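You operate a simulated robot arm through the tools that you are given. There is no shell and no other tool.

The job below is to be done with a simulated robot arm. You get a single attempt, and the scene is never put back.

Task
Fit the small steel tray from the drawer and pin the bench frame's handle.
Fine: shut the drawer again; push both teal pins home.

It is judged by the outcome, as a careful person would: the job done as asked, and still so three seconds after it is handed in. It fails if anything else is knocked over, pushed out of place, dropped, spilled or broken.

Robot
A 7-joint arm with a fingered hand, fixed in place. Base frame: the origin is on the floor under the middle of its stand, x ahead of it, y to its left, z up. Lengths are in m, angles in degrees, forces in N, time in s.
It reaches about 1.164 m from its shoulder. Its first joint turns from -166.0 to 166.0 degrees. Payload 4.7 kg.
Tool frame: the origin (TCP) lies between the finger pads and is the grasp point; the fingertips stand 0.036 m ahead of it; z points along the fingers, y is the line along which they close. The gripper opens to 0.12 m; its body begins 0.042 m behind the TCP. The gripper is a hand of 5 fingers: y runs from the thumb to the fingers, the wrist lies at [-0.018, -0.122, -0.21] in the tool frame.
Orientation is told as [roll, pitch, yaw] about the base's x, y, z axes, in that order, counted from this pose: with the fingers straight down and the wrist toward the robot, the tool's x, y and z point along [0, 1, 0], [1, 0, 0] and [0, 0, -1] of the base frame.

Tools
- The arm moves only by the tool move_arm. Its argument "steps" is a list of rows, each a list of 2 entries, a list of its own where there are three numbers: the shift along the tool's x, y, z in units of 25 mm (1.0 is 25 mm), then the turn, a rotation vector about the tool's x, y, z in units of 4 degrees (1.0 is 4 degrees). In form: [[[x, y, z], [ax, ay, az]], ...]. A call has 1 to 20 rows; each row shifts and turns the commanded pose from where the row before left it, along the tool's axes as they then stand. A call with a number of a shift or a turn outside -1 to 1 is refused whole. A row lasts 0.2 s, in which the tool goes at most 0.05 m and 8.6 degrees; a call with a longer step from one row to the next is refused whole. Where a pose cannot be reached the arm comes as near as it can. A force on the tool above 90 N (or 10 N above the force at the start of the call, whichever is more), or a blocked arm, ends the call early, and 0.2 s more pass. In this call time passes only in rows, and 0.2 s behind the last. It gives the time, the measured TCP pose, the force on the tool (base axes), the opening and the grip force at its end, in the units of the frame above (readings bear some noise), with the torque about the TCP (base axes, N m) and any sound that the robot's microphone picked up.
- Cameras (640 x 400 px; columns grow to the right, rows downward): "scene" is fixed at [0.3957, -0.4859, 1.4883]; the picture's right is [0.96, -0.29, 0.00], its down [-0.11, -0.37, -0.92] and it looks along [0.26, 0.88, -0.39] (base axes); focal length 304 px, centre (320, 200). "wrist" rides on the gripper at [0.073, -0.091, -0.143] in the tool frame; the picture's right is [-0.80, 0.28, -0.53], its down [-0.53, -0.73, 0.42] and it looks along [-0.27, 0.62, 0.74] (tool axes); focal length 234 px, centre (320, 200). There is no depth. A picture from a camera that has moved, and an enlarged one, comes with that camera's place and axes in the base frame and with its lens. The place of the scene camera against the robot may be out by one fixed shift of up to 0.018 m in any direction.
- camera(camera): a new picture of that camera. No time passes.
- move_fingers(index, middle, ring, little, thumb_bend, thumb_turn): sets how far each is bent, from 0 (flat) to 1 (curled in); at 0.3 the hand is open as for a grip, at 0.7 the pads meet at the TCP. One left out holds its place. A second passes; each finger stops where it meets its share of the squeeze, and holds until it gets a number again. It is the only way to open and close the hand. It gives what a move gives, with no picture; readings hold the bend of each and the force on index, middle, ring, little, thumb and palm. thumb_turn goes from beside the hand (0) to across from the fingers (1), as for a grip.
- zoom(camera, box): a new picture of the part [left, top, right, bottom] of that camera's present view, enlarged. No time passes.
- hand_in(): hands the job in; it is judged then, once.

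Places have to be worked out from the pictures, the camera data and where the tool is seen. Open the gripper and draw the arm clear of the work before you hand the job in, unless the task says otherwise.

The tools are called after "Emit:" by a JSON object that holds its "name" and its "arguments". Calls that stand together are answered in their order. move_arm: Moves the arm, as the interface text tells. Its arguments: {"type":"object","properties":{"steps":{"type":"array"}},"required":["steps"]} The other tools are called the same way: move_fingers (index, middle, ring, little, thumb_bend, thumb_turn) moves the fingers one by one; camera (camera) takes a picture; zoom (camera, box) takes an enlarged picture of a part of a camera's view; hand_in () hands the job in.

At the start:

```text
clock: 0.0
position: [0.5488, 0.4307, 1.4182]
tool_rot: [-0.1, 0.1, 0.0]
ft_force: [0.0, -0.1, -0.1]
moment: [0.01, -0.02, -0.03]
grip_width: 0.1197
grasp_force: 0.0
shape: jaw
bend: [0.3, 0.3, 0.3, 0.3, 0.3, 0.98]
finger forces: [0.0, 0.0, 0.0, 0.1, 0.0, 0.1]
```

scene: 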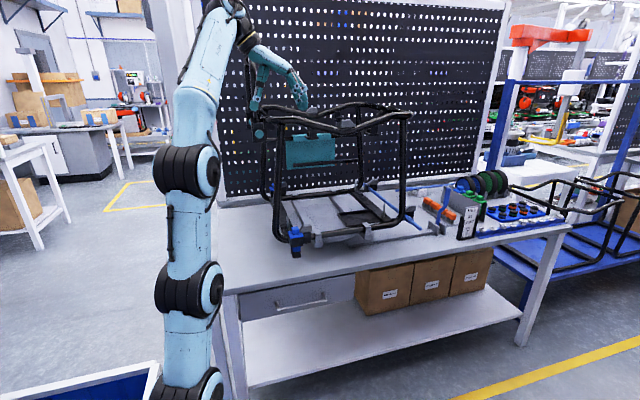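
wrist: 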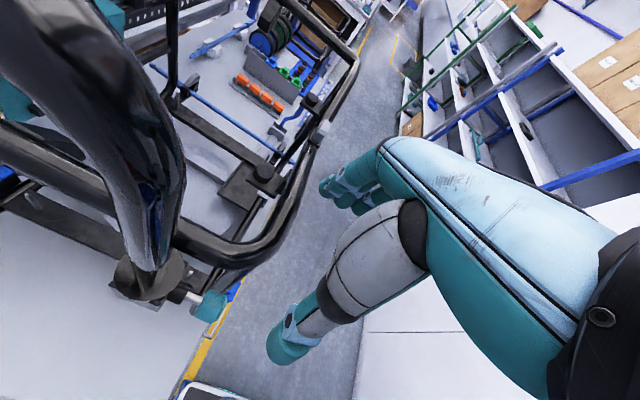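

I start by looking closely at the bench frame, its handle and the drawer before moving anything.

Emit:
{"name": "zoom", "arguments": {"camera": "scene", "box": [220, 80, 440, 260]}}

Emit:
{"name": "zoom", "arguments": {"camera": "scene", "box": [220, 240, 400, 360]}}

Emit:
{"name": "zoom", "arguments": {"camera": "scene", "box": [240, 90, 340, 170]}}

Emit:
{"name": "zoom", "arguments": {"camera": "scene", "box": [380, 150, 600, 280]}}

Emit:
{"name": "zoom", "arguments": {"camera": "wrist", "box": [0, 150, 320, 400]}}

```text
2.22 times, centred on (330, 170) of scene
camera zoom: at [0.3957, -0.4859, 1.4883], right [0.96, -0.29, 0.0], down [-0.11, -0.37, -0.92], along [0.26, 0.88, -0.39], focal length 675 px, centre (298, 267)
```

zoom: 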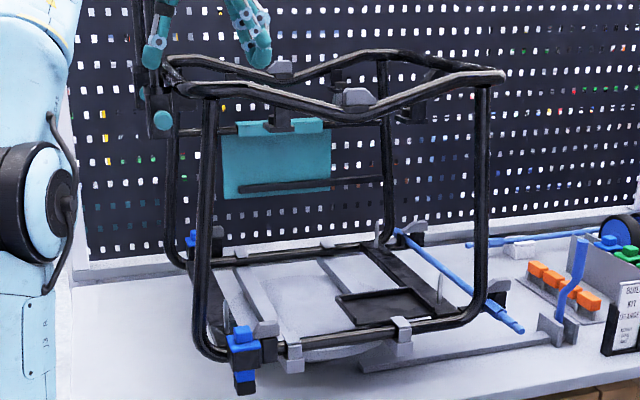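

```text
3.33 times, centred on (310, 300) of scene
camera zoom: at [0.3957, -0.4859, 1.4883], right [0.96, -0.29, 0.0], down [-0.11, -0.37, -0.92], along [0.26, 0.88, -0.39], focal length 1012 px, centre (353, -133)
```

zoom: 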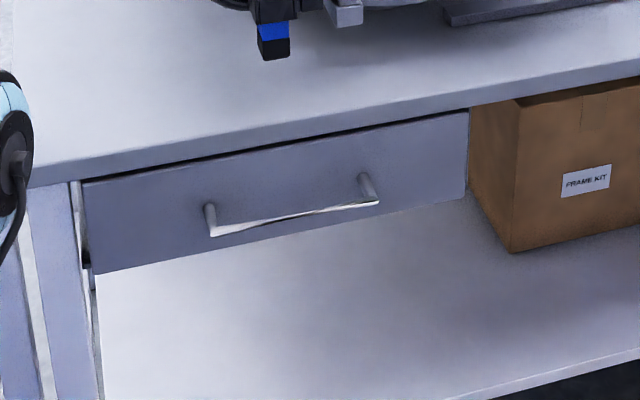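

```text
5.00 times, centred on (290, 130) of scene
camera zoom: at [0.3957, -0.4859, 1.4883], right [0.96, -0.29, 0.0], down [-0.11, -0.37, -0.92], along [0.26, 0.88, -0.39], focal length 1519 px, centre (470, 550)
```

zoom: 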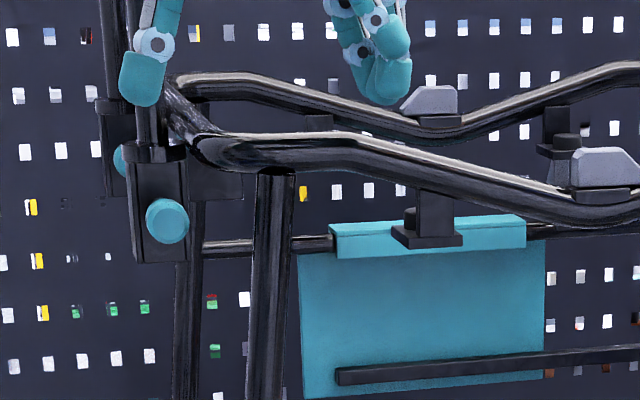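

```text
2.91 times, centred on (490, 215) of scene
camera zoom: at [0.3957, -0.4859, 1.4883], right [0.96, -0.29, 0.0], down [-0.11, -0.37, -0.92], along [0.26, 0.88, -0.39], focal length 884 px, centre (-174, 156)
```

zoom: 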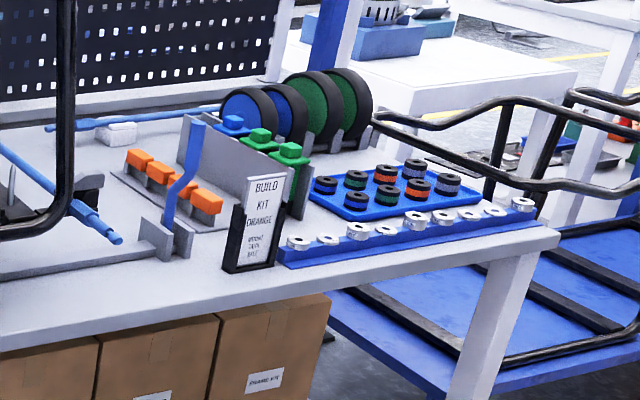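

```text
1.60 times, centred on (160, 275) of wrist
camera zoom: at [0.4583, 0.5052, 1.5621], right [0.28, -0.8, 0.53], down [-0.73, -0.53, -0.42], along [0.62, -0.27, -0.74], focal length 375 px, centre (576, 80)
```

zoom: 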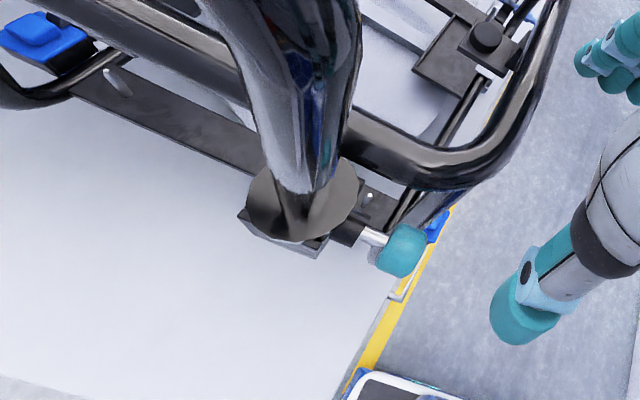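

The handle posts and sockets are partly hidden by the hand, so I zoom further into that region and at the whole wrist view.

Emit:
{"name": "zoom", "arguments": {"camera": "scene", "box": [225, 40, 325, 145]}}

Emit:
{"name": "zoom", "arguments": {"camera": "scene", "box": [260, 170, 440, 270]}}

Emit:
{"name": "zoom", "arguments": {"camera": "wrist", "box": [0, 0, 360, 225]}}

```text
3.81 times, centred on (275, 92) of scene
camera zoom: at [0.3957, -0.4859, 1.4883], right [0.96, -0.29, 0.0], down [-0.11, -0.37, -0.92], along [0.26, 0.88, -0.39], focal length 1157 px, centre (491, 610)
```

zoom: 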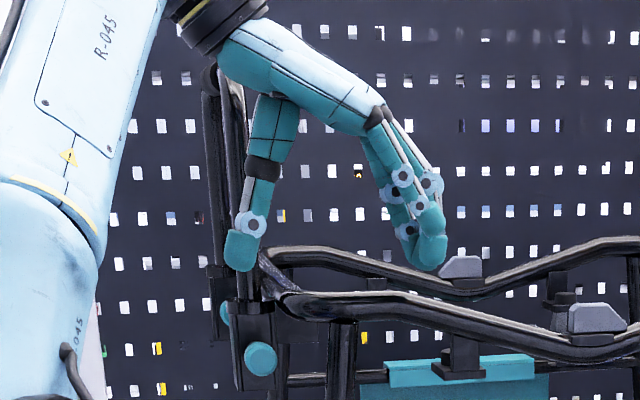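

```text
3.56 times, centred on (350, 220) of scene
camera zoom: at [0.3957, -0.4859, 1.4883], right [0.96, -0.29, 0.0], down [-0.11, -0.37, -0.92], along [0.26, 0.88, -0.39], focal length 1080 px, centre (213, 129)
```

zoom: 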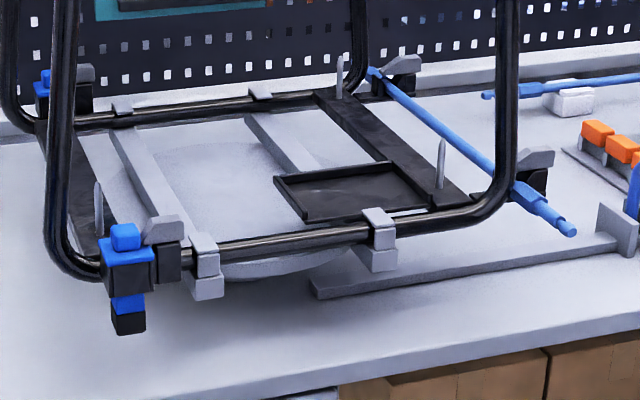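

```text
1.78 times, centred on (180, 112) of wrist
camera zoom: at [0.4583, 0.5052, 1.5621], right [0.28, -0.8, 0.53], down [-0.73, -0.53, -0.42], along [0.62, -0.27, -0.74], focal length 416 px, centre (569, 356)
```

zoom: 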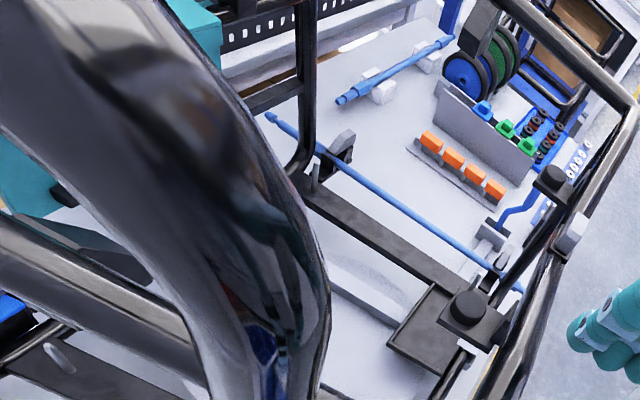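

The handle is a U-bar standing in two sockets at the frame's left end, and the nearer teal pin is at about (0.49, 0.48, 1.31). I back the hand off toward -y, away from the handle, so I can look around with the wrist camera.

Emit:
{"name": "move_arm", "arguments": {"steps": [[[-1, 0, 0], [0, 0, 0]], [[-1, 0, 0], [0, 0, 0]], [[-1, 0, 0], [0, 0, 0]], [[-1, 0, 0], [0, 0, 0]], [[-1, 0, 0], [0, 0, 0]], [[-1, 0, 0], [0, 0, 0]], [[-1, 0, 0], [0, 0, 0]], [[-1, 0, 0], [0, 0, 0]]]}}

Emit:
{"name": "zoom", "arguments": {"camera": "scene", "box": [445, 175, 505, 245]}}

Emit:
{"name": "zoom", "arguments": {"camera": "scene", "box": [500, 160, 640, 260]}}

Emit:
{"name": "camera", "arguments": {"camera": "scene"}}

Emit:
{"name": "camera", "arguments": {"camera": "wrist"}}

```text
clock: 1.8
position: [0.5495, 0.2292, 1.4166]
tool_rot: [0.0, 0.1, 0.0]
ft_force: [0.4, 0.6, 0.2]
moment: [-0.04, 0.01, -0.02]
grip_width: 0.1196
grasp_force: 0.1
shape: jaw
bend: [0.3, 0.3, 0.3, 0.3, 0.3, 0.98]
finger forces: [0.1, 0.1, 0.0, 0.1, 0.0, 0.0]
```

```text
5.71 times, centred on (475, 210) of scene
camera zoom: at [0.3957, -0.4859, 1.4883], right [0.96, -0.29, 0.0], down [-0.11, -0.37, -0.92], along [0.26, 0.88, -0.39], focal length 1736 px, centre (-566, 143)
```

zoom: 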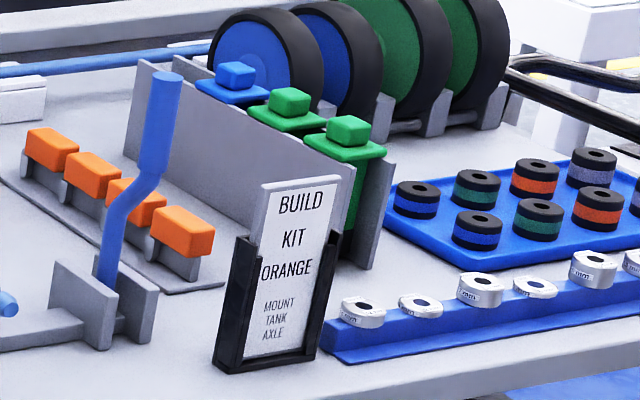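

```text
4.00 times, centred on (570, 210) of scene
camera zoom: at [0.3957, -0.4859, 1.4883], right [0.96, -0.29, 0.0], down [-0.11, -0.37, -0.92], along [0.26, 0.88, -0.39], focal length 1215 px, centre (-680, 160)
```

zoom: 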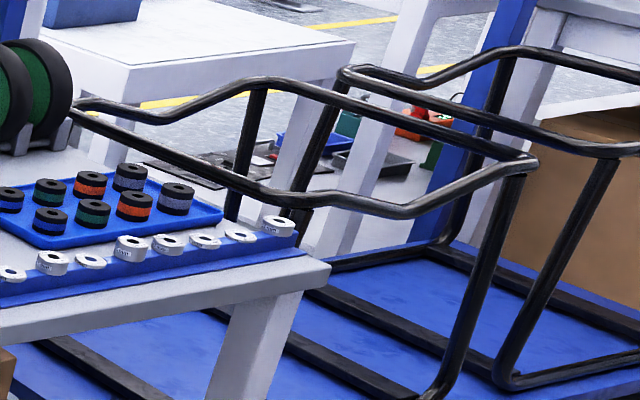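

```text
taken
```

scene: 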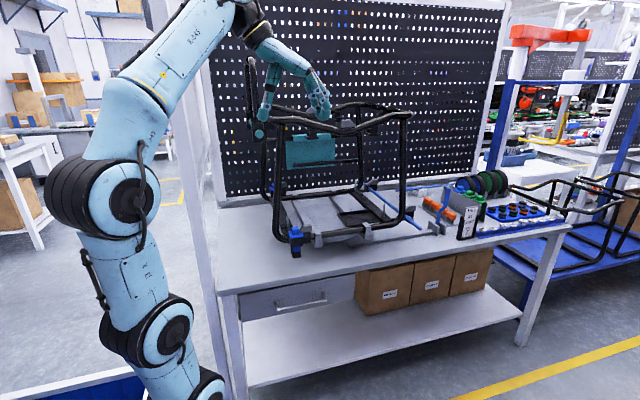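

```text
taken
camera wrist: at [0.4592, 0.3033, 1.561], right [0.28, -0.8, 0.53], down [-0.73, -0.53, -0.42], along [0.62, -0.27, -0.74], focal length 234 px, centre (320, 200)
```

wrist: 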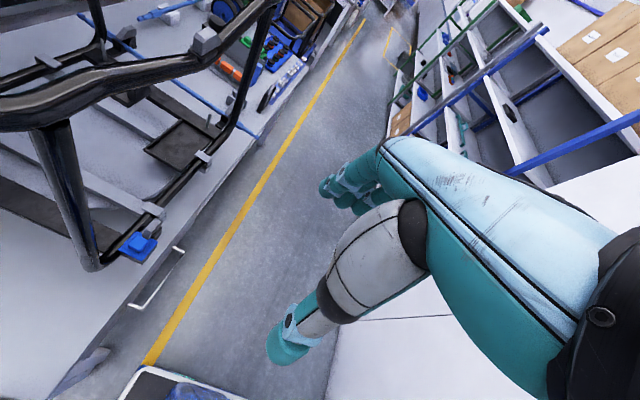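

The hand is clear of the frame. I turn it about the vertical so the wrist camera looks toward +y into the frame.

Emit:
{"name": "move_arm", "arguments": {"steps": [[[0, 0, 0], [0, 0, -1]], [[0, 0, 0], [0, 0, -1]], [[0, 0, 0], [0, 0, -1]], [[0, 0, 0], [0, 0, -1]], [[0, 0, 0], [0, 0, -1]], [[0, 0, 0], [0, 0, -1]], [[0, 0, 0], [0, 0, -1]], [[0, 0, 0], [0, 0, -1]], [[0, 0, 0], [0, 0, -1]], [[0, 0, 0], [0, 0, -1]], [[0, 0, 0], [0, 0, -1]], [[0, 0, 0], [0, 0, -1]], [[0, 0, 0], [0, 0, -1]], [[0, 0, 0], [0, 0, -1]], [[0, 0, 0], [0, 0, -1]], [[0, 0, 0], [0, 0, -1]], [[0, 0, 0], [0, 0, -1]], [[0, 0, 0], [0, 0, -1]], [[0, 0, 0], [0, 0, -1]], [[0, 0, 0], [0, 0, -1]]]}}

Emit:
{"name": "camera", "arguments": {"camera": "wrist"}}

Emit:
{"name": "camera", "arguments": {"camera": "scene"}}

```text
clock: 6.0
position: [0.5476, 0.2311, 1.4187]
tool_rot: [0.0, -0.1, 79.9]
ft_force: [-0.1, 0.0, 0.9]
moment: [-0.02, -0.01, -0.01]
grip_width: 0.1198
grasp_force: 0.1
shape: jaw
bend: [0.3, 0.3, 0.3, 0.3, 0.3, 0.98]
finger forces: [0.1, 0.0, 0.1, 0.1, 0.0, 0.0]
```

```text
taken
camera wrist: at [0.4619, 0.1551, 1.5609], right [0.84, 0.14, 0.53], down [0.4, -0.81, -0.42], along [0.37, 0.57, -0.74], focal length 234 px, centre (320, 200)
```

wrist: 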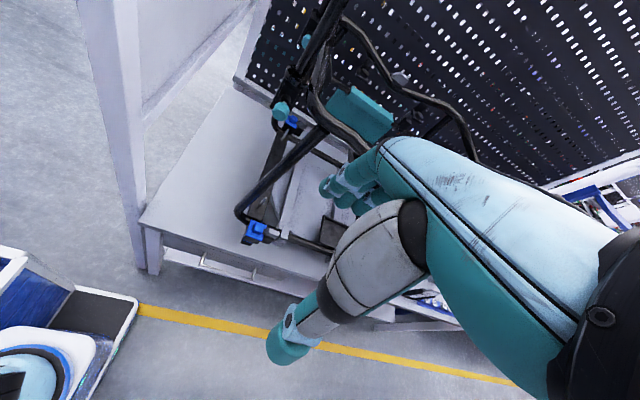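

```text
taken
```

scene: 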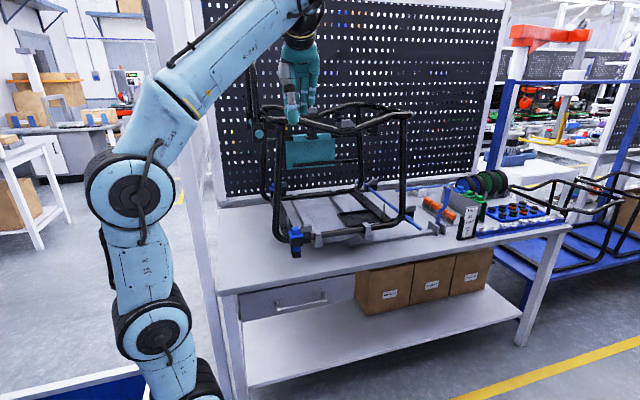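

The left half of the wrist view shows the near socket pin and the base of the frame. I shift the hand toward +x so the left half of the view covers the frame's inside and the holder.

Emit:
{"name": "move_arm", "arguments": {"steps": [[[-1, 0.18, 0], [0, 0, 0]], [[-1, 0.18, 0], [0, 0, 0]], [[-1, 0.18, 0], [0, 0, 0]], [[-1, 0.18, 0], [0, 0, 0]], [[-1, 0.18, 0], [0, 0, 0]], [[-1, 0.18, 0], [0, 0, 0]], [[-1, 0.18, 0], [0, 0, 0]], [[-1, 0.18, 0], [0, 0, 0]], [[-1, 0.18, 0], [0, 0, 0]], [[-1, 0.18, 0], [0, 0, 0]], [[-1, 0.18, 0], [0, 0, 0]], [[-1, 0.18, 0], [0, 0, 0]]]}}

Emit:
{"name": "camera", "arguments": {"camera": "wrist"}}

Emit:
{"name": "zoom", "arguments": {"camera": "wrist", "box": [100, 0, 400, 190]}}

Emit:
{"name": "zoom", "arguments": {"camera": "scene", "box": [225, 40, 325, 145]}}

```text
clock: 8.6
position: [0.8089, 0.2262, 1.3643]
tool_rot: [0.0, 0.0, 79.9]
ft_force: [-0.4, -0.4, 0.3]
moment: [-0.03, -0.09, -0.04]
grip_width: 0.1198
grasp_force: 0.0
shape: jaw
bend: [0.3, 0.3, 0.3, 0.3, 0.3, 0.98]
finger forces: [0.1, 0.0, 0.0, 0.1, 0.0, 0.0]
out of reach, approached as far as the arm can: row 8, 9, 10, 11, 12
```

```text
taken
camera wrist: at [0.7212, 0.1498, 1.5079], right [0.84, 0.13, 0.53], down [0.4, -0.81, -0.42], along [0.37, 0.57, -0.74], focal length 234 px, centre (320, 200)
```

wrist: 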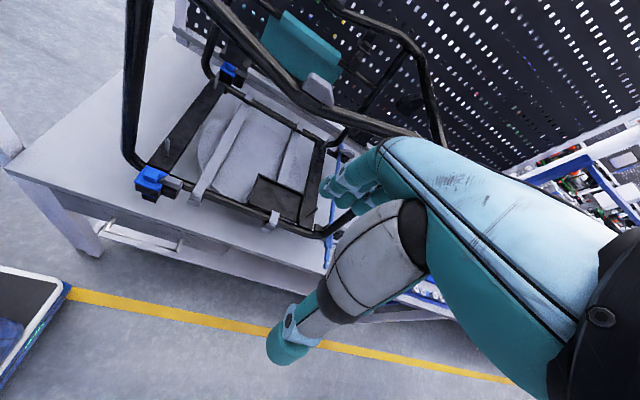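

```text
2.11 times, centred on (250, 95) of wrist
camera zoom: at [0.7212, 0.1498, 1.5079], right [0.84, 0.13, 0.53], down [0.4, -0.81, -0.42], along [0.37, 0.57, -0.74], focal length 493 px, centre (467, 421)
```

zoom: 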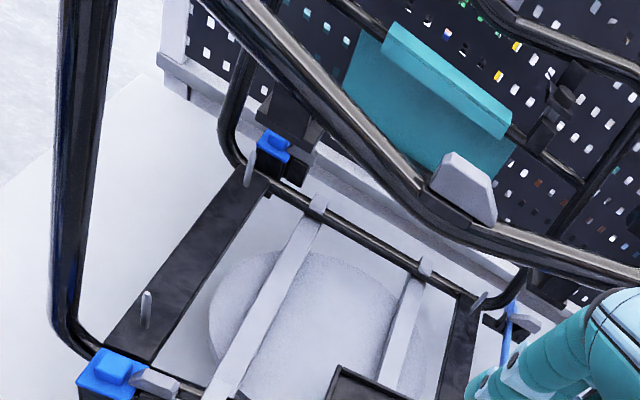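

```text
3.81 times, centred on (275, 92) of scene
camera zoom: at [0.3957, -0.4859, 1.4883], right [0.96, -0.29, 0.0], down [-0.11, -0.37, -0.92], along [0.26, 0.88, -0.39], focal length 1157 px, centre (491, 610)
```

zoom: 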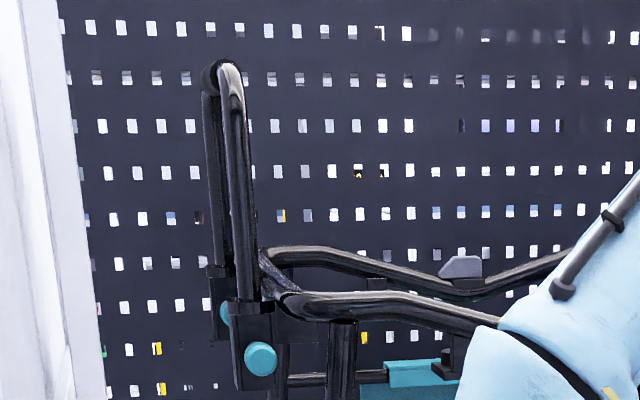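

Both pins stand out on the -y side of their sockets. Now I look at the dark holder in the frame's base in detail from this wrist view.

Emit:
{"name": "zoom", "arguments": {"camera": "wrist", "box": [220, 130, 360, 240]}}

Emit:
{"name": "zoom", "arguments": {"camera": "wrist", "box": [80, 60, 360, 260]}}

Emit:
{"name": "camera", "arguments": {"camera": "scene"}}

```text
3.64 times, centred on (290, 185) of wrist
camera zoom: at [0.7212, 0.1498, 1.5079], right [0.84, 0.13, 0.53], down [0.4, -0.81, -0.42], along [0.37, 0.57, -0.74], focal length 852 px, centre (429, 254)
```

zoom: 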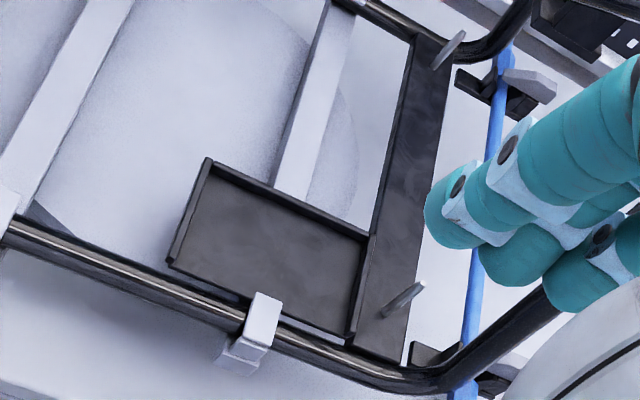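

```text
2.00 times, centred on (220, 160) of wrist
camera zoom: at [0.7212, 0.1498, 1.5079], right [0.84, 0.13, 0.53], down [0.4, -0.81, -0.42], along [0.37, 0.57, -0.74], focal length 468 px, centre (520, 280)
```

zoom: 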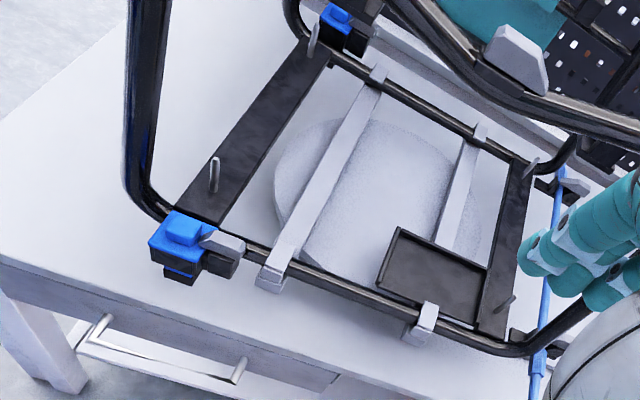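

```text
taken
```

scene: 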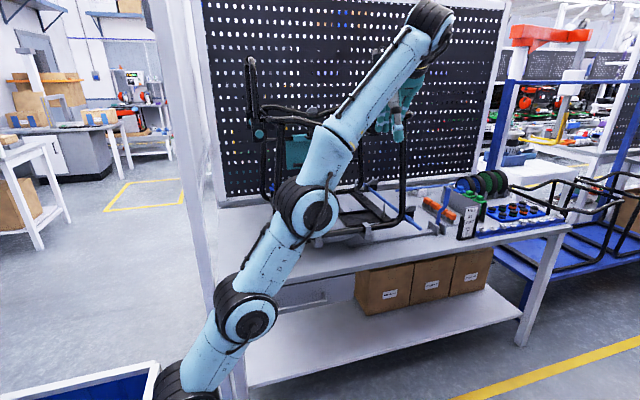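

By comparing two wrist views, the near blue clamp is at about (0.58, 0.43, 0.96) and the drawer handle is near y≈0.39, z≈0.69. I lower the hand in front of the bench, well short of it, to get a close view of the drawer.

Emit:
{"name": "move_arm", "arguments": {"steps": [[[0.36, -0.4, 0.97], [0, 0, -0.167]], [[0.36, -0.4, 0.97], [0, 0, -0.167]], [[0.36, -0.4, 0.97], [0, 0, -0.167]], [[0.36, -0.4, 0.97], [0, 0, -0.167]], [[0.36, -0.4, 0.97], [0, 0, -0.167]], [[0.36, -0.4, 0.97], [0, 0, -0.167]], [[0.36, -0.4, 0.97], [0, 0, -0.167]], [[0.36, -0.4, 0.97], [0, 0, -0.167]], [[0.36, -0.4, 0.97], [0, 0, -0.167]], [[0.36, -0.4, 0.97], [0, 0, -0.167]], [[0.36, -0.4, 0.97], [0, 0, -0.167]], [[0.36, -0.4, 0.97], [0, 0, -0.167]], [[0.36, -0.4, 0.97], [0, 0, -0.167]], [[0.36, -0.4, 0.97], [0, 0, -0.167]], [[0.36, -0.4, 0.97], [0, 0, -0.167]]]}}

Emit:
{"name": "camera", "arguments": {"camera": "wrist"}}

Emit:
{"name": "camera", "arguments": {"camera": "scene"}}

```text
clock: 11.8
position: [0.6612, 0.0838, 1.002]
tool_rot: [0.0, 0.0, 90.1]
ft_force: [-0.3, 0.6, -0.3]
moment: [0.0, -0.02, -0.04]
grip_width: 0.1199
grasp_force: 0.0
shape: jaw
bend: [0.3, 0.3, 0.3, 0.3, 0.3, 0.98]
finger forces: [0.0, 0.0, 0.1, 0.1, 0.0, 0.0]
```

```text
taken
camera wrist: at [0.5894, -0.006, 1.1458], right [0.8, 0.28, 0.53], down [0.53, -0.73, -0.42], along [0.27, 0.62, -0.74], focal length 234 px, centre (320, 200)
```

wrist: 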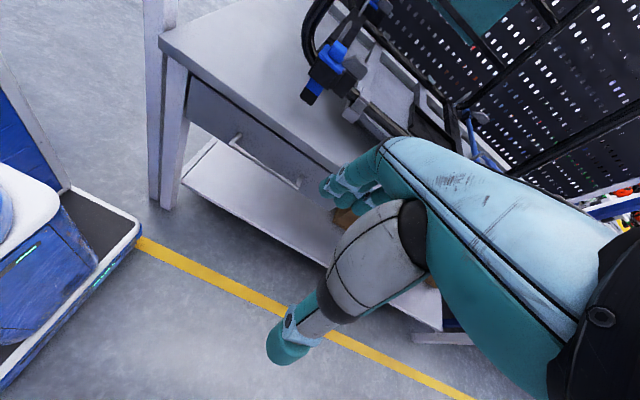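

```text
taken
```

scene: 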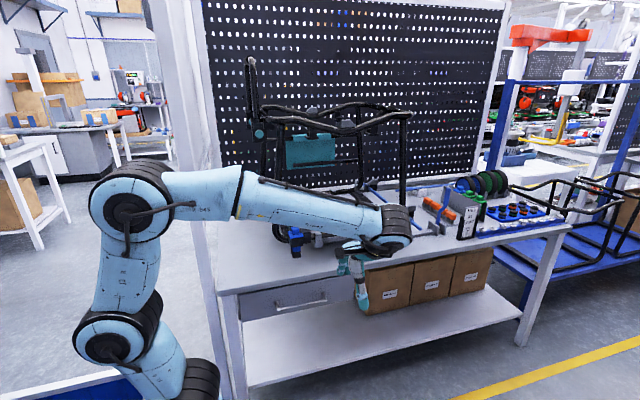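

The drawer, its handle and the table edge are in view. I zoom for measurements.

Emit:
{"name": "zoom", "arguments": {"camera": "wrist", "box": [140, 60, 360, 200]}}

Emit:
{"name": "zoom", "arguments": {"camera": "wrist", "box": [290, 0, 530, 150]}}

Emit:
{"name": "zoom", "arguments": {"camera": "scene", "box": [225, 40, 425, 170]}}

```text
2.86 times, centred on (250, 130) of wrist
camera zoom: at [0.5894, -0.006, 1.1458], right [0.8, 0.28, 0.53], down [0.53, -0.73, -0.42], along [0.27, 0.62, -0.74], focal length 669 px, centre (520, 400)
```

zoom: 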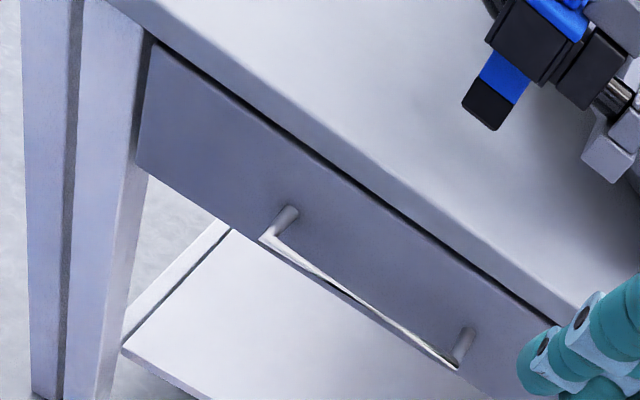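

```text
2.67 times, centred on (410, 75) of wrist
camera zoom: at [0.5894, -0.006, 1.1458], right [0.8, 0.28, 0.53], down [0.53, -0.73, -0.42], along [0.27, 0.62, -0.74], focal length 624 px, centre (80, 533)
```

zoom: 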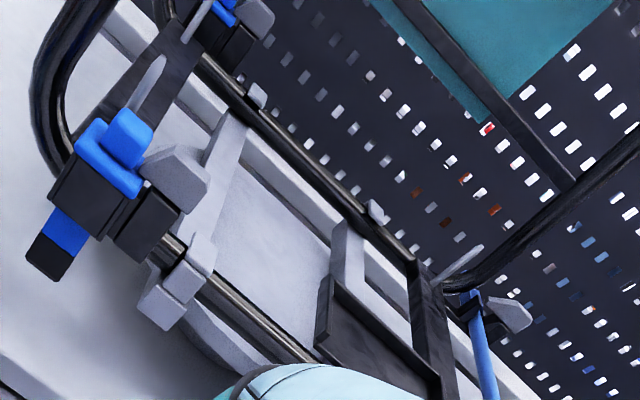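

```text
3.08 times, centred on (325, 105) of scene
camera zoom: at [0.3957, -0.4859, 1.4883], right [0.96, -0.29, 0.0], down [-0.11, -0.37, -0.92], along [0.26, 0.88, -0.39], focal length 935 px, centre (305, 492)
```

zoom: 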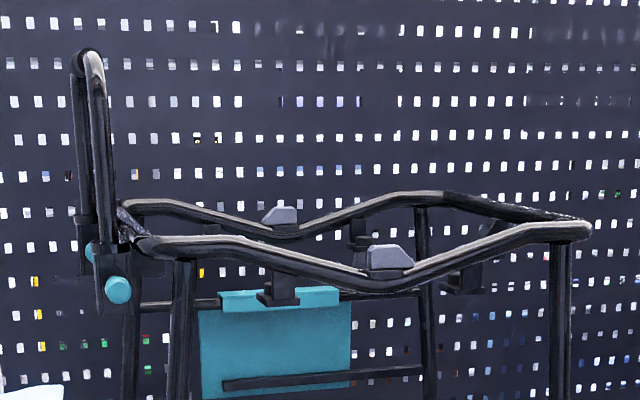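

The handle bar runs along x from about 0.50 to 0.69 at y≈0.355, z≈0.70, with roughly 3 cm of room behind it. I half-bend the four fingers so they are slim enough to go behind the bar, keeping the thumb open, and check their shape.

Emit:
{"name": "move_fingers", "arguments": {"index": 0.55, "middle": 0.55, "ring": 0.55, "little": 0.55, "thumb_bend": 0.3}}

Emit:
{"name": "camera", "arguments": {"camera": "wrist"}}

Emit:
{"name": "zoom", "arguments": {"camera": "scene", "box": [310, 200, 430, 320]}}

```text
clock: 12.8
position: [0.6623, 0.0845, 1.0021]
tool_rot: [0.0, 0.0, 90.0]
ft_force: [-0.2, 0.7, 0.2]
moment: [0.03, 0.04, 0.02]
grip_width: 0.0851
grasp_force: 0.0
shape: fingers
bend: [0.55, 0.55, 0.55, 0.55, 0.3, 0.98]
finger forces: [0.1, 0.0, 0.0, 0.0, 0.0, 0.1]
```

```text
taken
camera wrist: at [0.5895, -0.0059, 1.146], right [0.8, 0.28, 0.53], down [0.53, -0.73, -0.42], along [0.27, 0.62, -0.74], focal length 234 px, centre (320, 200)
```

wrist: 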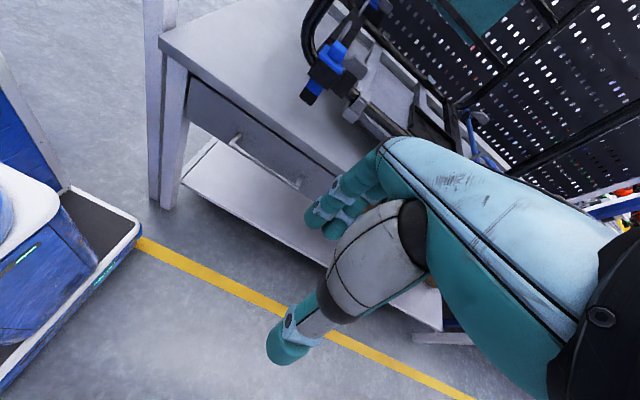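

```text
3.33 times, centred on (370, 260) of scene
camera zoom: at [0.3957, -0.4859, 1.4883], right [0.96, -0.29, 0.0], down [-0.11, -0.37, -0.92], along [0.26, 0.88, -0.39], focal length 1012 px, centre (153, 0)
```

zoom: 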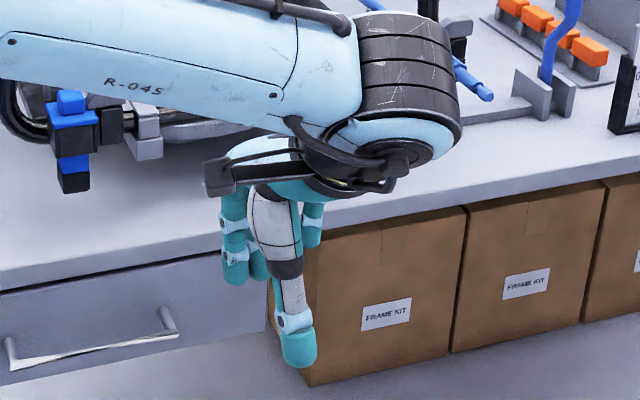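

The fingers curl inward as they bend. A roughly 45° forward tilt lets the fingertips drop vertically behind the bar while keeping the knuckles off the table edge, so I tilt the hand about base x in place.

Emit:
{"name": "move_arm", "arguments": {"steps": [[[0, 0, 0], [-1, 0, 0]], [[0, 0, 0], [-1, 0, 0]], [[0, 0, 0], [-1, 0, 0]], [[0, 0, 0], [-1, 0, 0]], [[0, 0, 0], [-1, 0, 0]], [[0, 0, 0], [-1, 0, 0]], [[0, 0, 0], [-1, 0, 0]], [[0, 0, 0], [-1, 0, 0]], [[0, 0, 0], [-1, 0, 0]], [[0, 0, 0], [-1, 0, 0]], [[0, 0, 0], [-1, 0, 0]]]}}

Emit:
{"name": "camera", "arguments": {"camera": "wrist"}}

Emit:
{"name": "camera", "arguments": {"camera": "scene"}}

```text
clock: 15.2
position: [0.6594, 0.087, 1.0016]
tool_rot: [0.0, -44.1, 90.1]
ft_force: [0.6, -0.8, -0.5]
moment: [0.0, -0.02, 0.03]
grip_width: 0.0851
grasp_force: 0.1
shape: fingers
bend: [0.55, 0.55, 0.55, 0.55, 0.3, 0.98]
finger forces: [0.1, 0.0, 0.0, 0.1, 0.0, 0.0]
```

```text
taken
camera wrist: at [0.5872, -0.0769, 1.042], right [0.8, -0.16, 0.57], down [0.53, -0.23, -0.81], along [0.27, 0.96, -0.1], focal length 234 px, centre (320, 200)
```

wrist: 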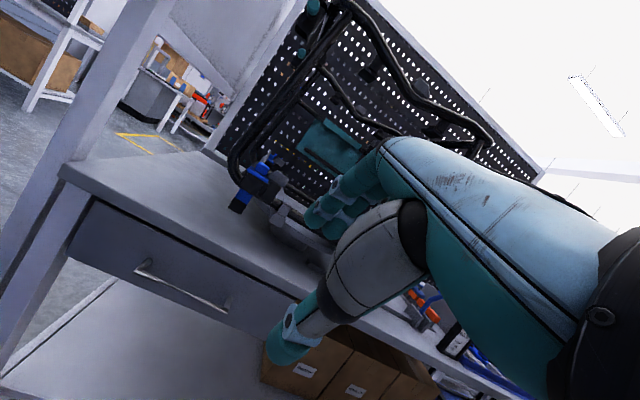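

```text
taken
```

scene: 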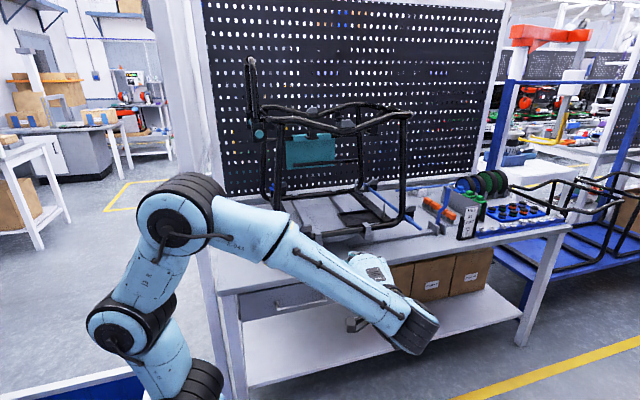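

This gives a clear frontal view of the drawer and frame. I zoom for a second measurement of the handle, table edge and the two teal pins.

Emit:
{"name": "zoom", "arguments": {"camera": "wrist", "box": [60, 160, 300, 330]}}

Emit:
{"name": "zoom", "arguments": {"camera": "wrist", "box": [200, 0, 440, 150]}}

Emit:
{"name": "zoom", "arguments": {"camera": "wrist", "box": [200, 0, 360, 100]}}

```text
2.35 times, centred on (180, 245) of wrist
camera zoom: at [0.5872, -0.0769, 1.042], right [0.8, -0.16, 0.57], down [0.53, -0.23, -0.81], along [0.27, 0.96, -0.1], focal length 551 px, centre (649, 94)
```

zoom: 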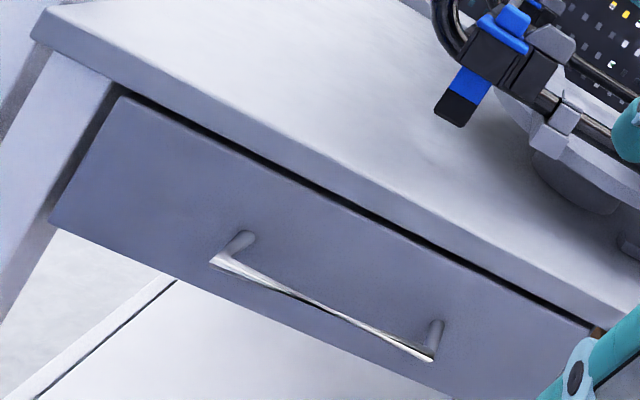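

```text
2.67 times, centred on (320, 75) of wrist
camera zoom: at [0.5872, -0.0769, 1.042], right [0.8, -0.16, 0.57], down [0.53, -0.23, -0.81], along [0.27, 0.96, -0.1], focal length 624 px, centre (320, 533)
```

zoom: 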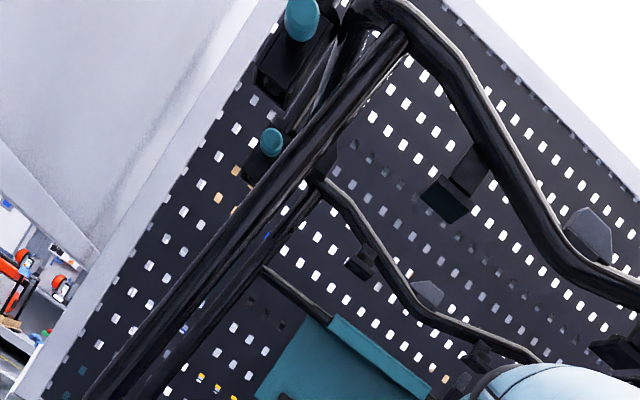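

```text
4.00 times, centred on (280, 50) of wrist
camera zoom: at [0.5872, -0.0769, 1.042], right [0.8, -0.16, 0.57], down [0.53, -0.23, -0.81], along [0.27, 0.96, -0.1], focal length 937 px, centre (480, 800)
```

zoom: 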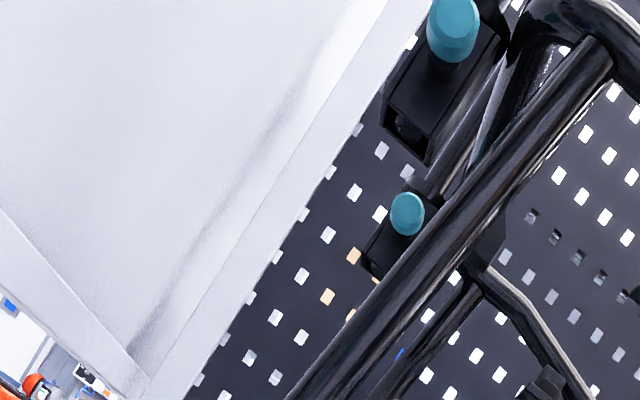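

Refined positions: the handle bar is at y≈0.356, z≈0.703, and the drawer front is at y≈0.395. The pin heads are at (0.494, 0.476, 1.306) and (0.495, 0.75, 1.31). I move the hand to just above and in front of the handle.

Emit:
{"name": "move_arm", "arguments": {"steps": [[[0.2, 0.145, 0.91], [0, 0, 0]], [[0.2, 0.145, 0.91], [0, 0, 0]], [[0.2, 0.145, 0.91], [0, 0, 0]], [[0.2, 0.145, 0.91], [0, 0, 0]], [[0.2, 0.145, 0.91], [0, 0, 0]], [[0.2, 0.145, 0.91], [0, 0, 0]], [[0.2, 0.145, 0.91], [0, 0, 0]], [[0.2, 0.145, 0.91], [0, 0, 0]], [[0.2, 0.145, 0.91], [0, 0, 0]], [[0.2, 0.145, 0.91], [0, 0, 0]], [[0.2, 0.145, 0.91], [0, 0, 0]], [[0.2, 0.145, 0.91], [0, 0, 0]], [[0.2, 0.145, 0.91], [0, 0, 0]]]}}

Emit:
{"name": "camera", "arguments": {"camera": "wrist"}}

Emit:
{"name": "camera", "arguments": {"camera": "scene"}}

```text
clock: 18.0
position: [0.5957, 0.3241, 0.8206]
tool_rot: [0.0, -44.0, 90.0]
ft_force: [-0.2, -0.4, -0.8]
moment: [-0.01, -0.01, -0.02]
grip_width: 0.0851
grasp_force: 0.0
shape: fingers
bend: [0.55, 0.55, 0.55, 0.55, 0.3, 0.98]
finger forces: [0.0, 0.0, 0.0, 0.0, 0.0, 0.0]
```

```text
taken
camera wrist: at [0.5232, 0.1608, 0.8606], right [0.8, -0.16, 0.57], down [0.53, -0.23, -0.81], along [0.27, 0.96, -0.1], focal length 234 px, centre (320, 200)
```

wrist: 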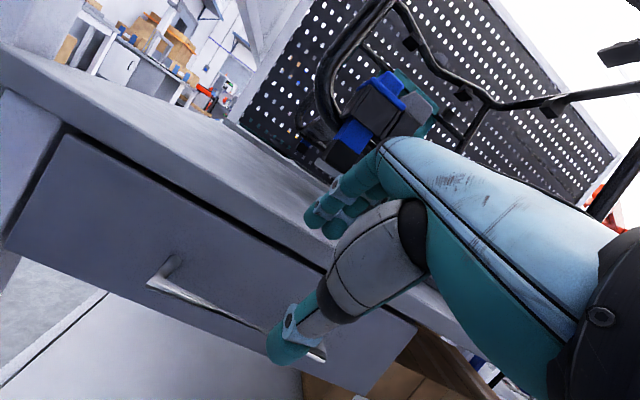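

```text
taken
```

scene: 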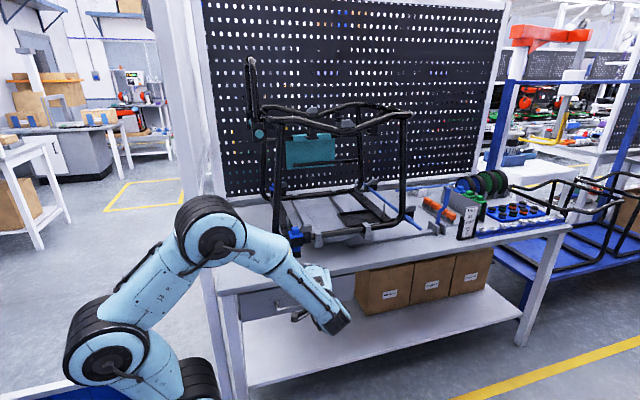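

The handle is where expected. I zoom on the fingers to check their tip position before going down behind the bar.

Emit:
{"name": "zoom", "arguments": {"camera": "wrist", "box": [240, 140, 400, 370]}}

Emit:
{"name": "zoom", "arguments": {"camera": "scene", "box": [230, 240, 370, 350]}}

```text
1.74 times, centred on (320, 255) of wrist
camera zoom: at [0.5232, 0.1608, 0.8606], right [0.8, -0.16, 0.57], down [0.53, -0.23, -0.81], along [0.27, 0.96, -0.1], focal length 407 px, centre (320, 104)
```

zoom: 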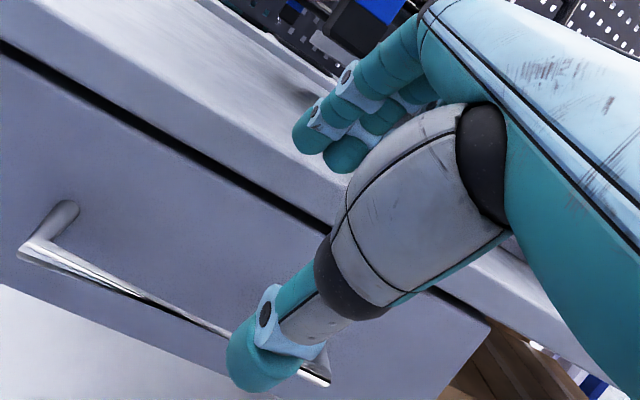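

```text
3.64 times, centred on (300, 295) of scene
camera zoom: at [0.3957, -0.4859, 1.4883], right [0.96, -0.29, 0.0], down [-0.11, -0.37, -0.92], along [0.26, 0.88, -0.39], focal length 1104 px, centre (393, -146)
```

zoom: 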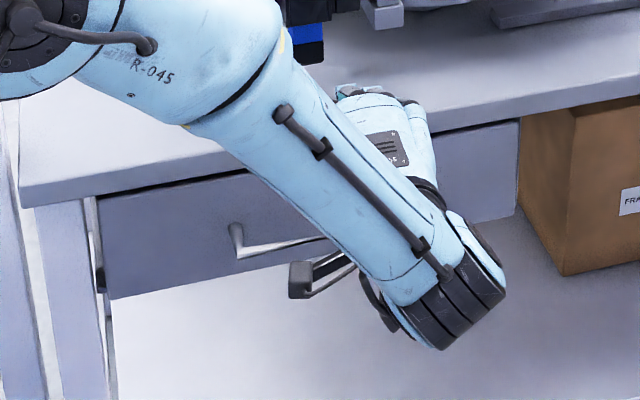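

The index tip sits about 4.5 cm ahead of the TCP and level with it, so TCP y≈0.330 puts the fingers in the gap behind the bar. I descend in small steps and watch the force.

Emit:
{"name": "move_arm", "arguments": {"steps": [[[0.5, -0.6, 0.8], [0, 0, 0]], [[0.5, -0.6, 0.8], [0, 0, 0]], [[0, -0.59, 0.61], [0, 0, 0]]]}}

Emit:
{"name": "zoom", "arguments": {"camera": "wrist", "box": [200, 130, 420, 380]}}

```text
clock: 18.8
position: [0.5695, 0.3323, 0.7476]
tool_rot: [0.0, -43.9, 90.0]
ft_force: [0.2, -0.3, 0.6]
moment: [0.02, -0.02, -0.01]
grip_width: 0.0849
grasp_force: 0.1
shape: fingers
bend: [0.55, 0.55, 0.55, 0.55, 0.3, 0.98]
finger forces: [0.1, 0.0, 0.0, 0.0, 0.0, 0.0]
```

```text
1.60 times, centred on (310, 255) of wrist
camera zoom: at [0.4975, 0.1686, 0.7874], right [0.8, -0.16, 0.57], down [0.53, -0.23, -0.81], along [0.27, 0.96, -0.1], focal length 375 px, centre (336, 112)
```

zoom: 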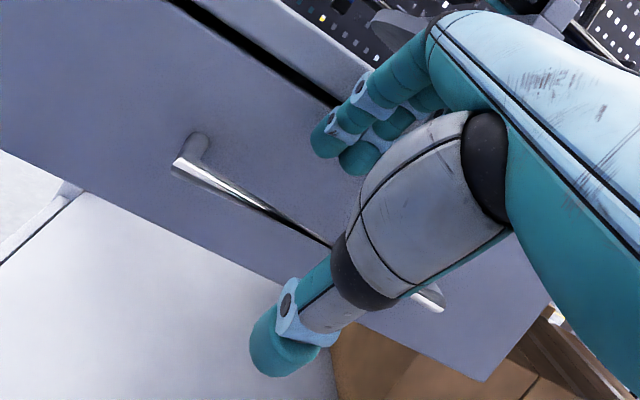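

No contact yet and the fingertips are about to pass behind the bar. I keep descending.

Emit:
{"name": "move_arm", "arguments": {"steps": [[[0, -0.43, 0.45], [0, 0, 0]], [[0, -0.43, 0.45], [0, 0, 0]]]}}

Emit:
{"name": "zoom", "arguments": {"camera": "wrist", "box": [200, 130, 420, 380]}}

```text
clock: 19.4
position: [0.57, 0.3339, 0.7191]
tool_rot: [-0.1, -44.0, 90.0]
ft_force: [-0.2, 1.0, 0.3]
moment: [-0.01, 0.03, 0.0]
grip_width: 0.085
grasp_force: 0.1
shape: fingers
bend: [0.55, 0.55, 0.55, 0.55, 0.3, 0.98]
finger forces: [0.1, 0.0, 0.0, 0.1, 0.0, 0.0]
```

```text
1.60 times, centred on (310, 255) of wrist
camera zoom: at [0.4975, 0.1696, 0.759], right [0.8, -0.16, 0.57], down [0.53, -0.23, -0.81], along [0.27, 0.96, -0.1], focal length 375 px, centre (336, 112)
```

zoom: 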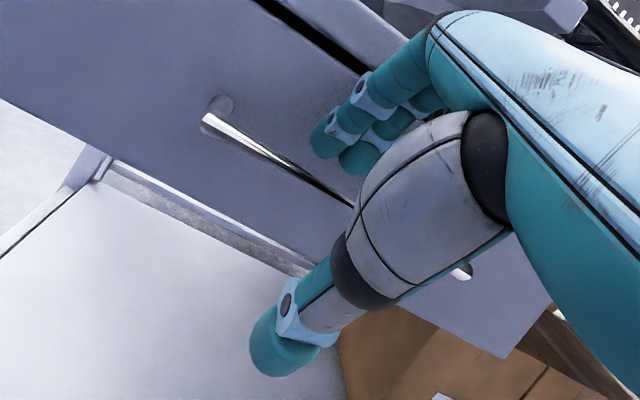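

Still free. I continue down so the bar passes in front of the fingertips.

Emit:
{"name": "move_arm", "arguments": {"steps": [[[0, -0.35, 0.36], [0, 0, 0]], [[0, -0.35, 0.36], [0, 0, 0]]]}}

Emit:
{"name": "zoom", "arguments": {"camera": "wrist", "box": [200, 130, 420, 380]}}

```text
clock: 20.0
position: [0.5688, 0.3334, 0.6951]
tool_rot: [-0.1, -44.1, 90.2]
ft_force: [0.4, 1.0, 7.6]
moment: [0.25, -0.21, -0.03]
grip_width: 0.0886
grasp_force: 3.8
shape: fingers
bend: [0.53, 0.55, 0.54, 0.54, 0.3, 0.98]
finger forces: [2.9, 0.0, 1.0, 3.3, 0.1, 0.0]
```

```text
1.60 times, centred on (310, 255) of wrist
camera zoom: at [0.4971, 0.1692, 0.7349], right [0.8, -0.16, 0.57], down [0.53, -0.23, -0.81], along [0.27, 0.96, -0.1], focal length 375 px, centre (336, 112)
```

zoom: 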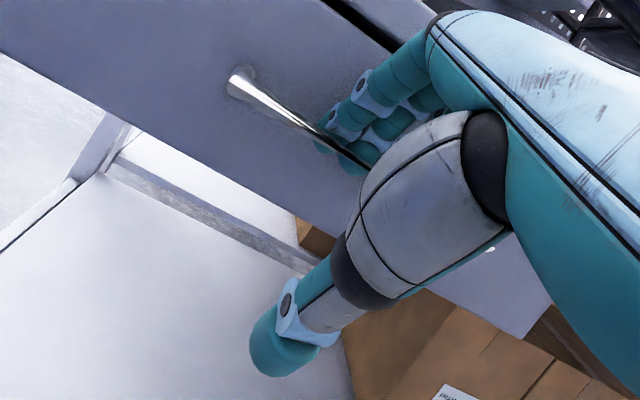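

The bar now occludes the fingertips, so they are behind it, and light contact (7.6 N) shows the finger pads resting on it. I ease 6 mm toward the drawer and another 12 mm down to deepen the hook.

Emit:
{"name": "move_arm", "arguments": {"steps": [[[0, 0.17, 0.17], [0, 0, 0]], [[0, -0.33, 0.34], [0, 0, 0]]]}}

Emit:
{"name": "zoom", "arguments": {"camera": "wrist", "box": [200, 130, 420, 380]}}

```text
clock: 20.6
position: [0.5686, 0.3404, 0.6819]
tool_rot: [0.0, -44.0, 89.9]
ft_force: [-0.7, -0.8, 3.6]
moment: [0.08, -0.03, 0.04]
grip_width: 0.0856
grasp_force: 2.9
shape: fingers
bend: [0.55, 0.55, 0.55, 0.54, 0.3, 0.98]
finger forces: [3.8, 0.6, 0.1, 1.2, 0.0, 0.0]
```

```text
1.60 times, centred on (310, 255) of wrist
camera zoom: at [0.4964, 0.1759, 0.7221], right [0.8, -0.16, 0.57], down [0.53, -0.23, -0.82], along [0.27, 0.96, -0.1], focal length 375 px, centre (336, 112)
```

zoom: 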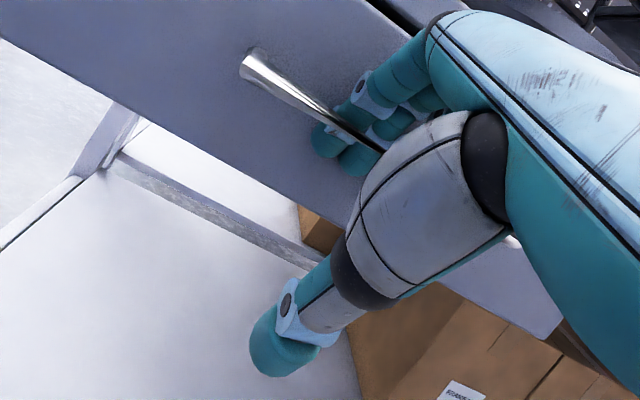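

The bar crosses the fingers at the last joint with the tips well below and behind it. I close fingers and thumb around the bar.

Emit:
{"name": "move_fingers", "arguments": {"index": 0.65, "middle": 0.65, "ring": 0.65, "little": 0.65, "thumb_bend": 0.6}}

Emit:
{"name": "camera", "arguments": {"camera": "wrist"}}

```text
clock: 21.6
position: [0.5689, 0.3388, 0.682]
tool_rot: [0.0, -44.1, 90.0]
ft_force: [-0.9, -2.1, 0.2]
moment: [-0.01, -0.07, 0.01]
grip_width: 0.0261
grasp_force: 2.6
shape: fingers
bend: [0.65, 0.67, 0.65, 0.64, 0.6, 0.98]
finger forces: [0.2, 2.7, 0.1, 1.8, 0.1, 0.0]
```

```text
taken
camera wrist: at [0.4966, 0.1759, 0.7222], right [0.8, -0.16, 0.57], down [0.53, -0.23, -0.81], along [0.27, 0.96, -0.1], focal length 234 px, centre (320, 200)
```

wrist: 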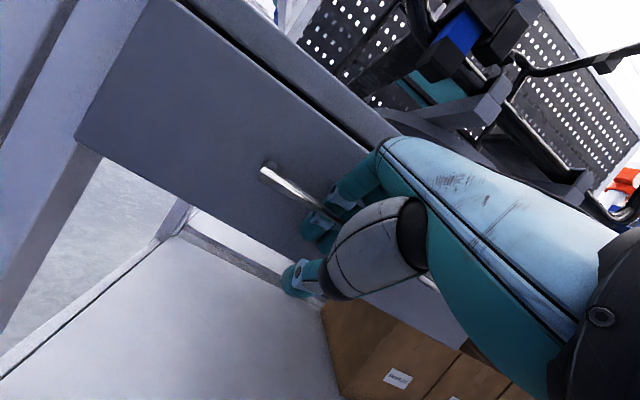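

The bar is caged between the fingers and thumb. I pull gently straight back in -y.

Emit:
{"name": "move_arm", "arguments": {"steps": [[[0, -0.36, -0.348], [0, 0, 0]], [[0, -0.36, -0.348], [0, 0, 0]], [[0, -0.36, -0.348], [0, 0, 0]], [[0, -0.36, -0.348], [0, 0, 0]], [[0, -0.36, -0.348], [0, 0, 0]], [[0, -0.36, -0.348], [0, 0, 0]]]}}

Emit:
{"name": "camera", "arguments": {"camera": "wrist"}}

Emit:
{"name": "zoom", "arguments": {"camera": "scene", "box": [220, 220, 400, 350]}}

```text
clock: 23.0
position: [0.5679, 0.2624, 0.6812]
tool_rot: [0.0, -43.9, 90.0]
ft_force: [0.9, 1.1, 2.2]
moment: [0.02, -0.11, 0.04]
grip_width: 0.0268
grasp_force: 3.0
shape: fingers
bend: [0.65, 0.66, 0.65, 0.64, 0.6, 0.98]
finger forces: [0.7, 2.4, 0.0, 2.9, 0.1, 0.0]
```

```text
taken
camera wrist: at [0.4967, 0.0993, 0.7217], right [0.8, -0.16, 0.57], down [0.53, -0.23, -0.81], along [0.27, 0.96, -0.1], focal length 234 px, centre (320, 200)
```

wrist: 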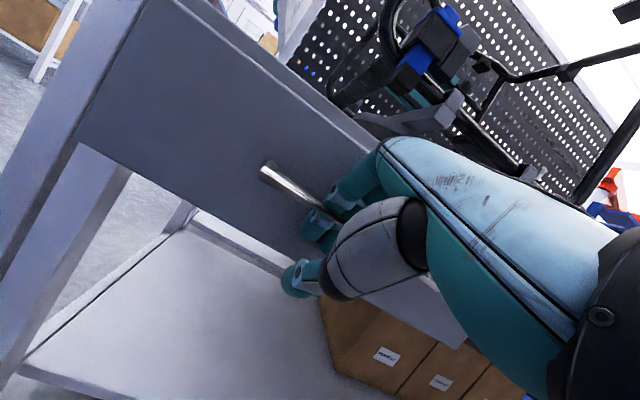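

```text
3.08 times, centred on (310, 285) of scene
camera zoom: at [0.3957, -0.4859, 1.4883], right [0.96, -0.29, 0.0], down [-0.11, -0.37, -0.92], along [0.26, 0.88, -0.39], focal length 935 px, centre (351, -62)
```

zoom: 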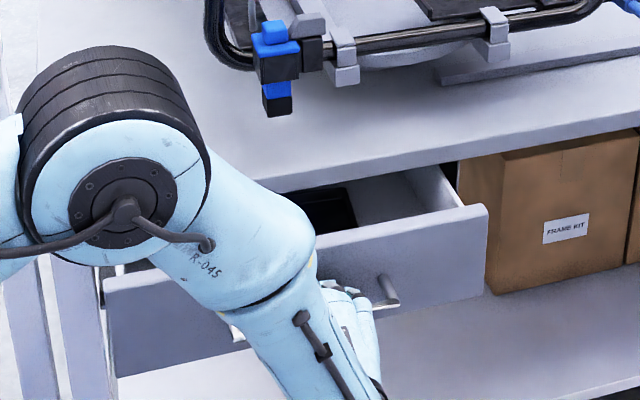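

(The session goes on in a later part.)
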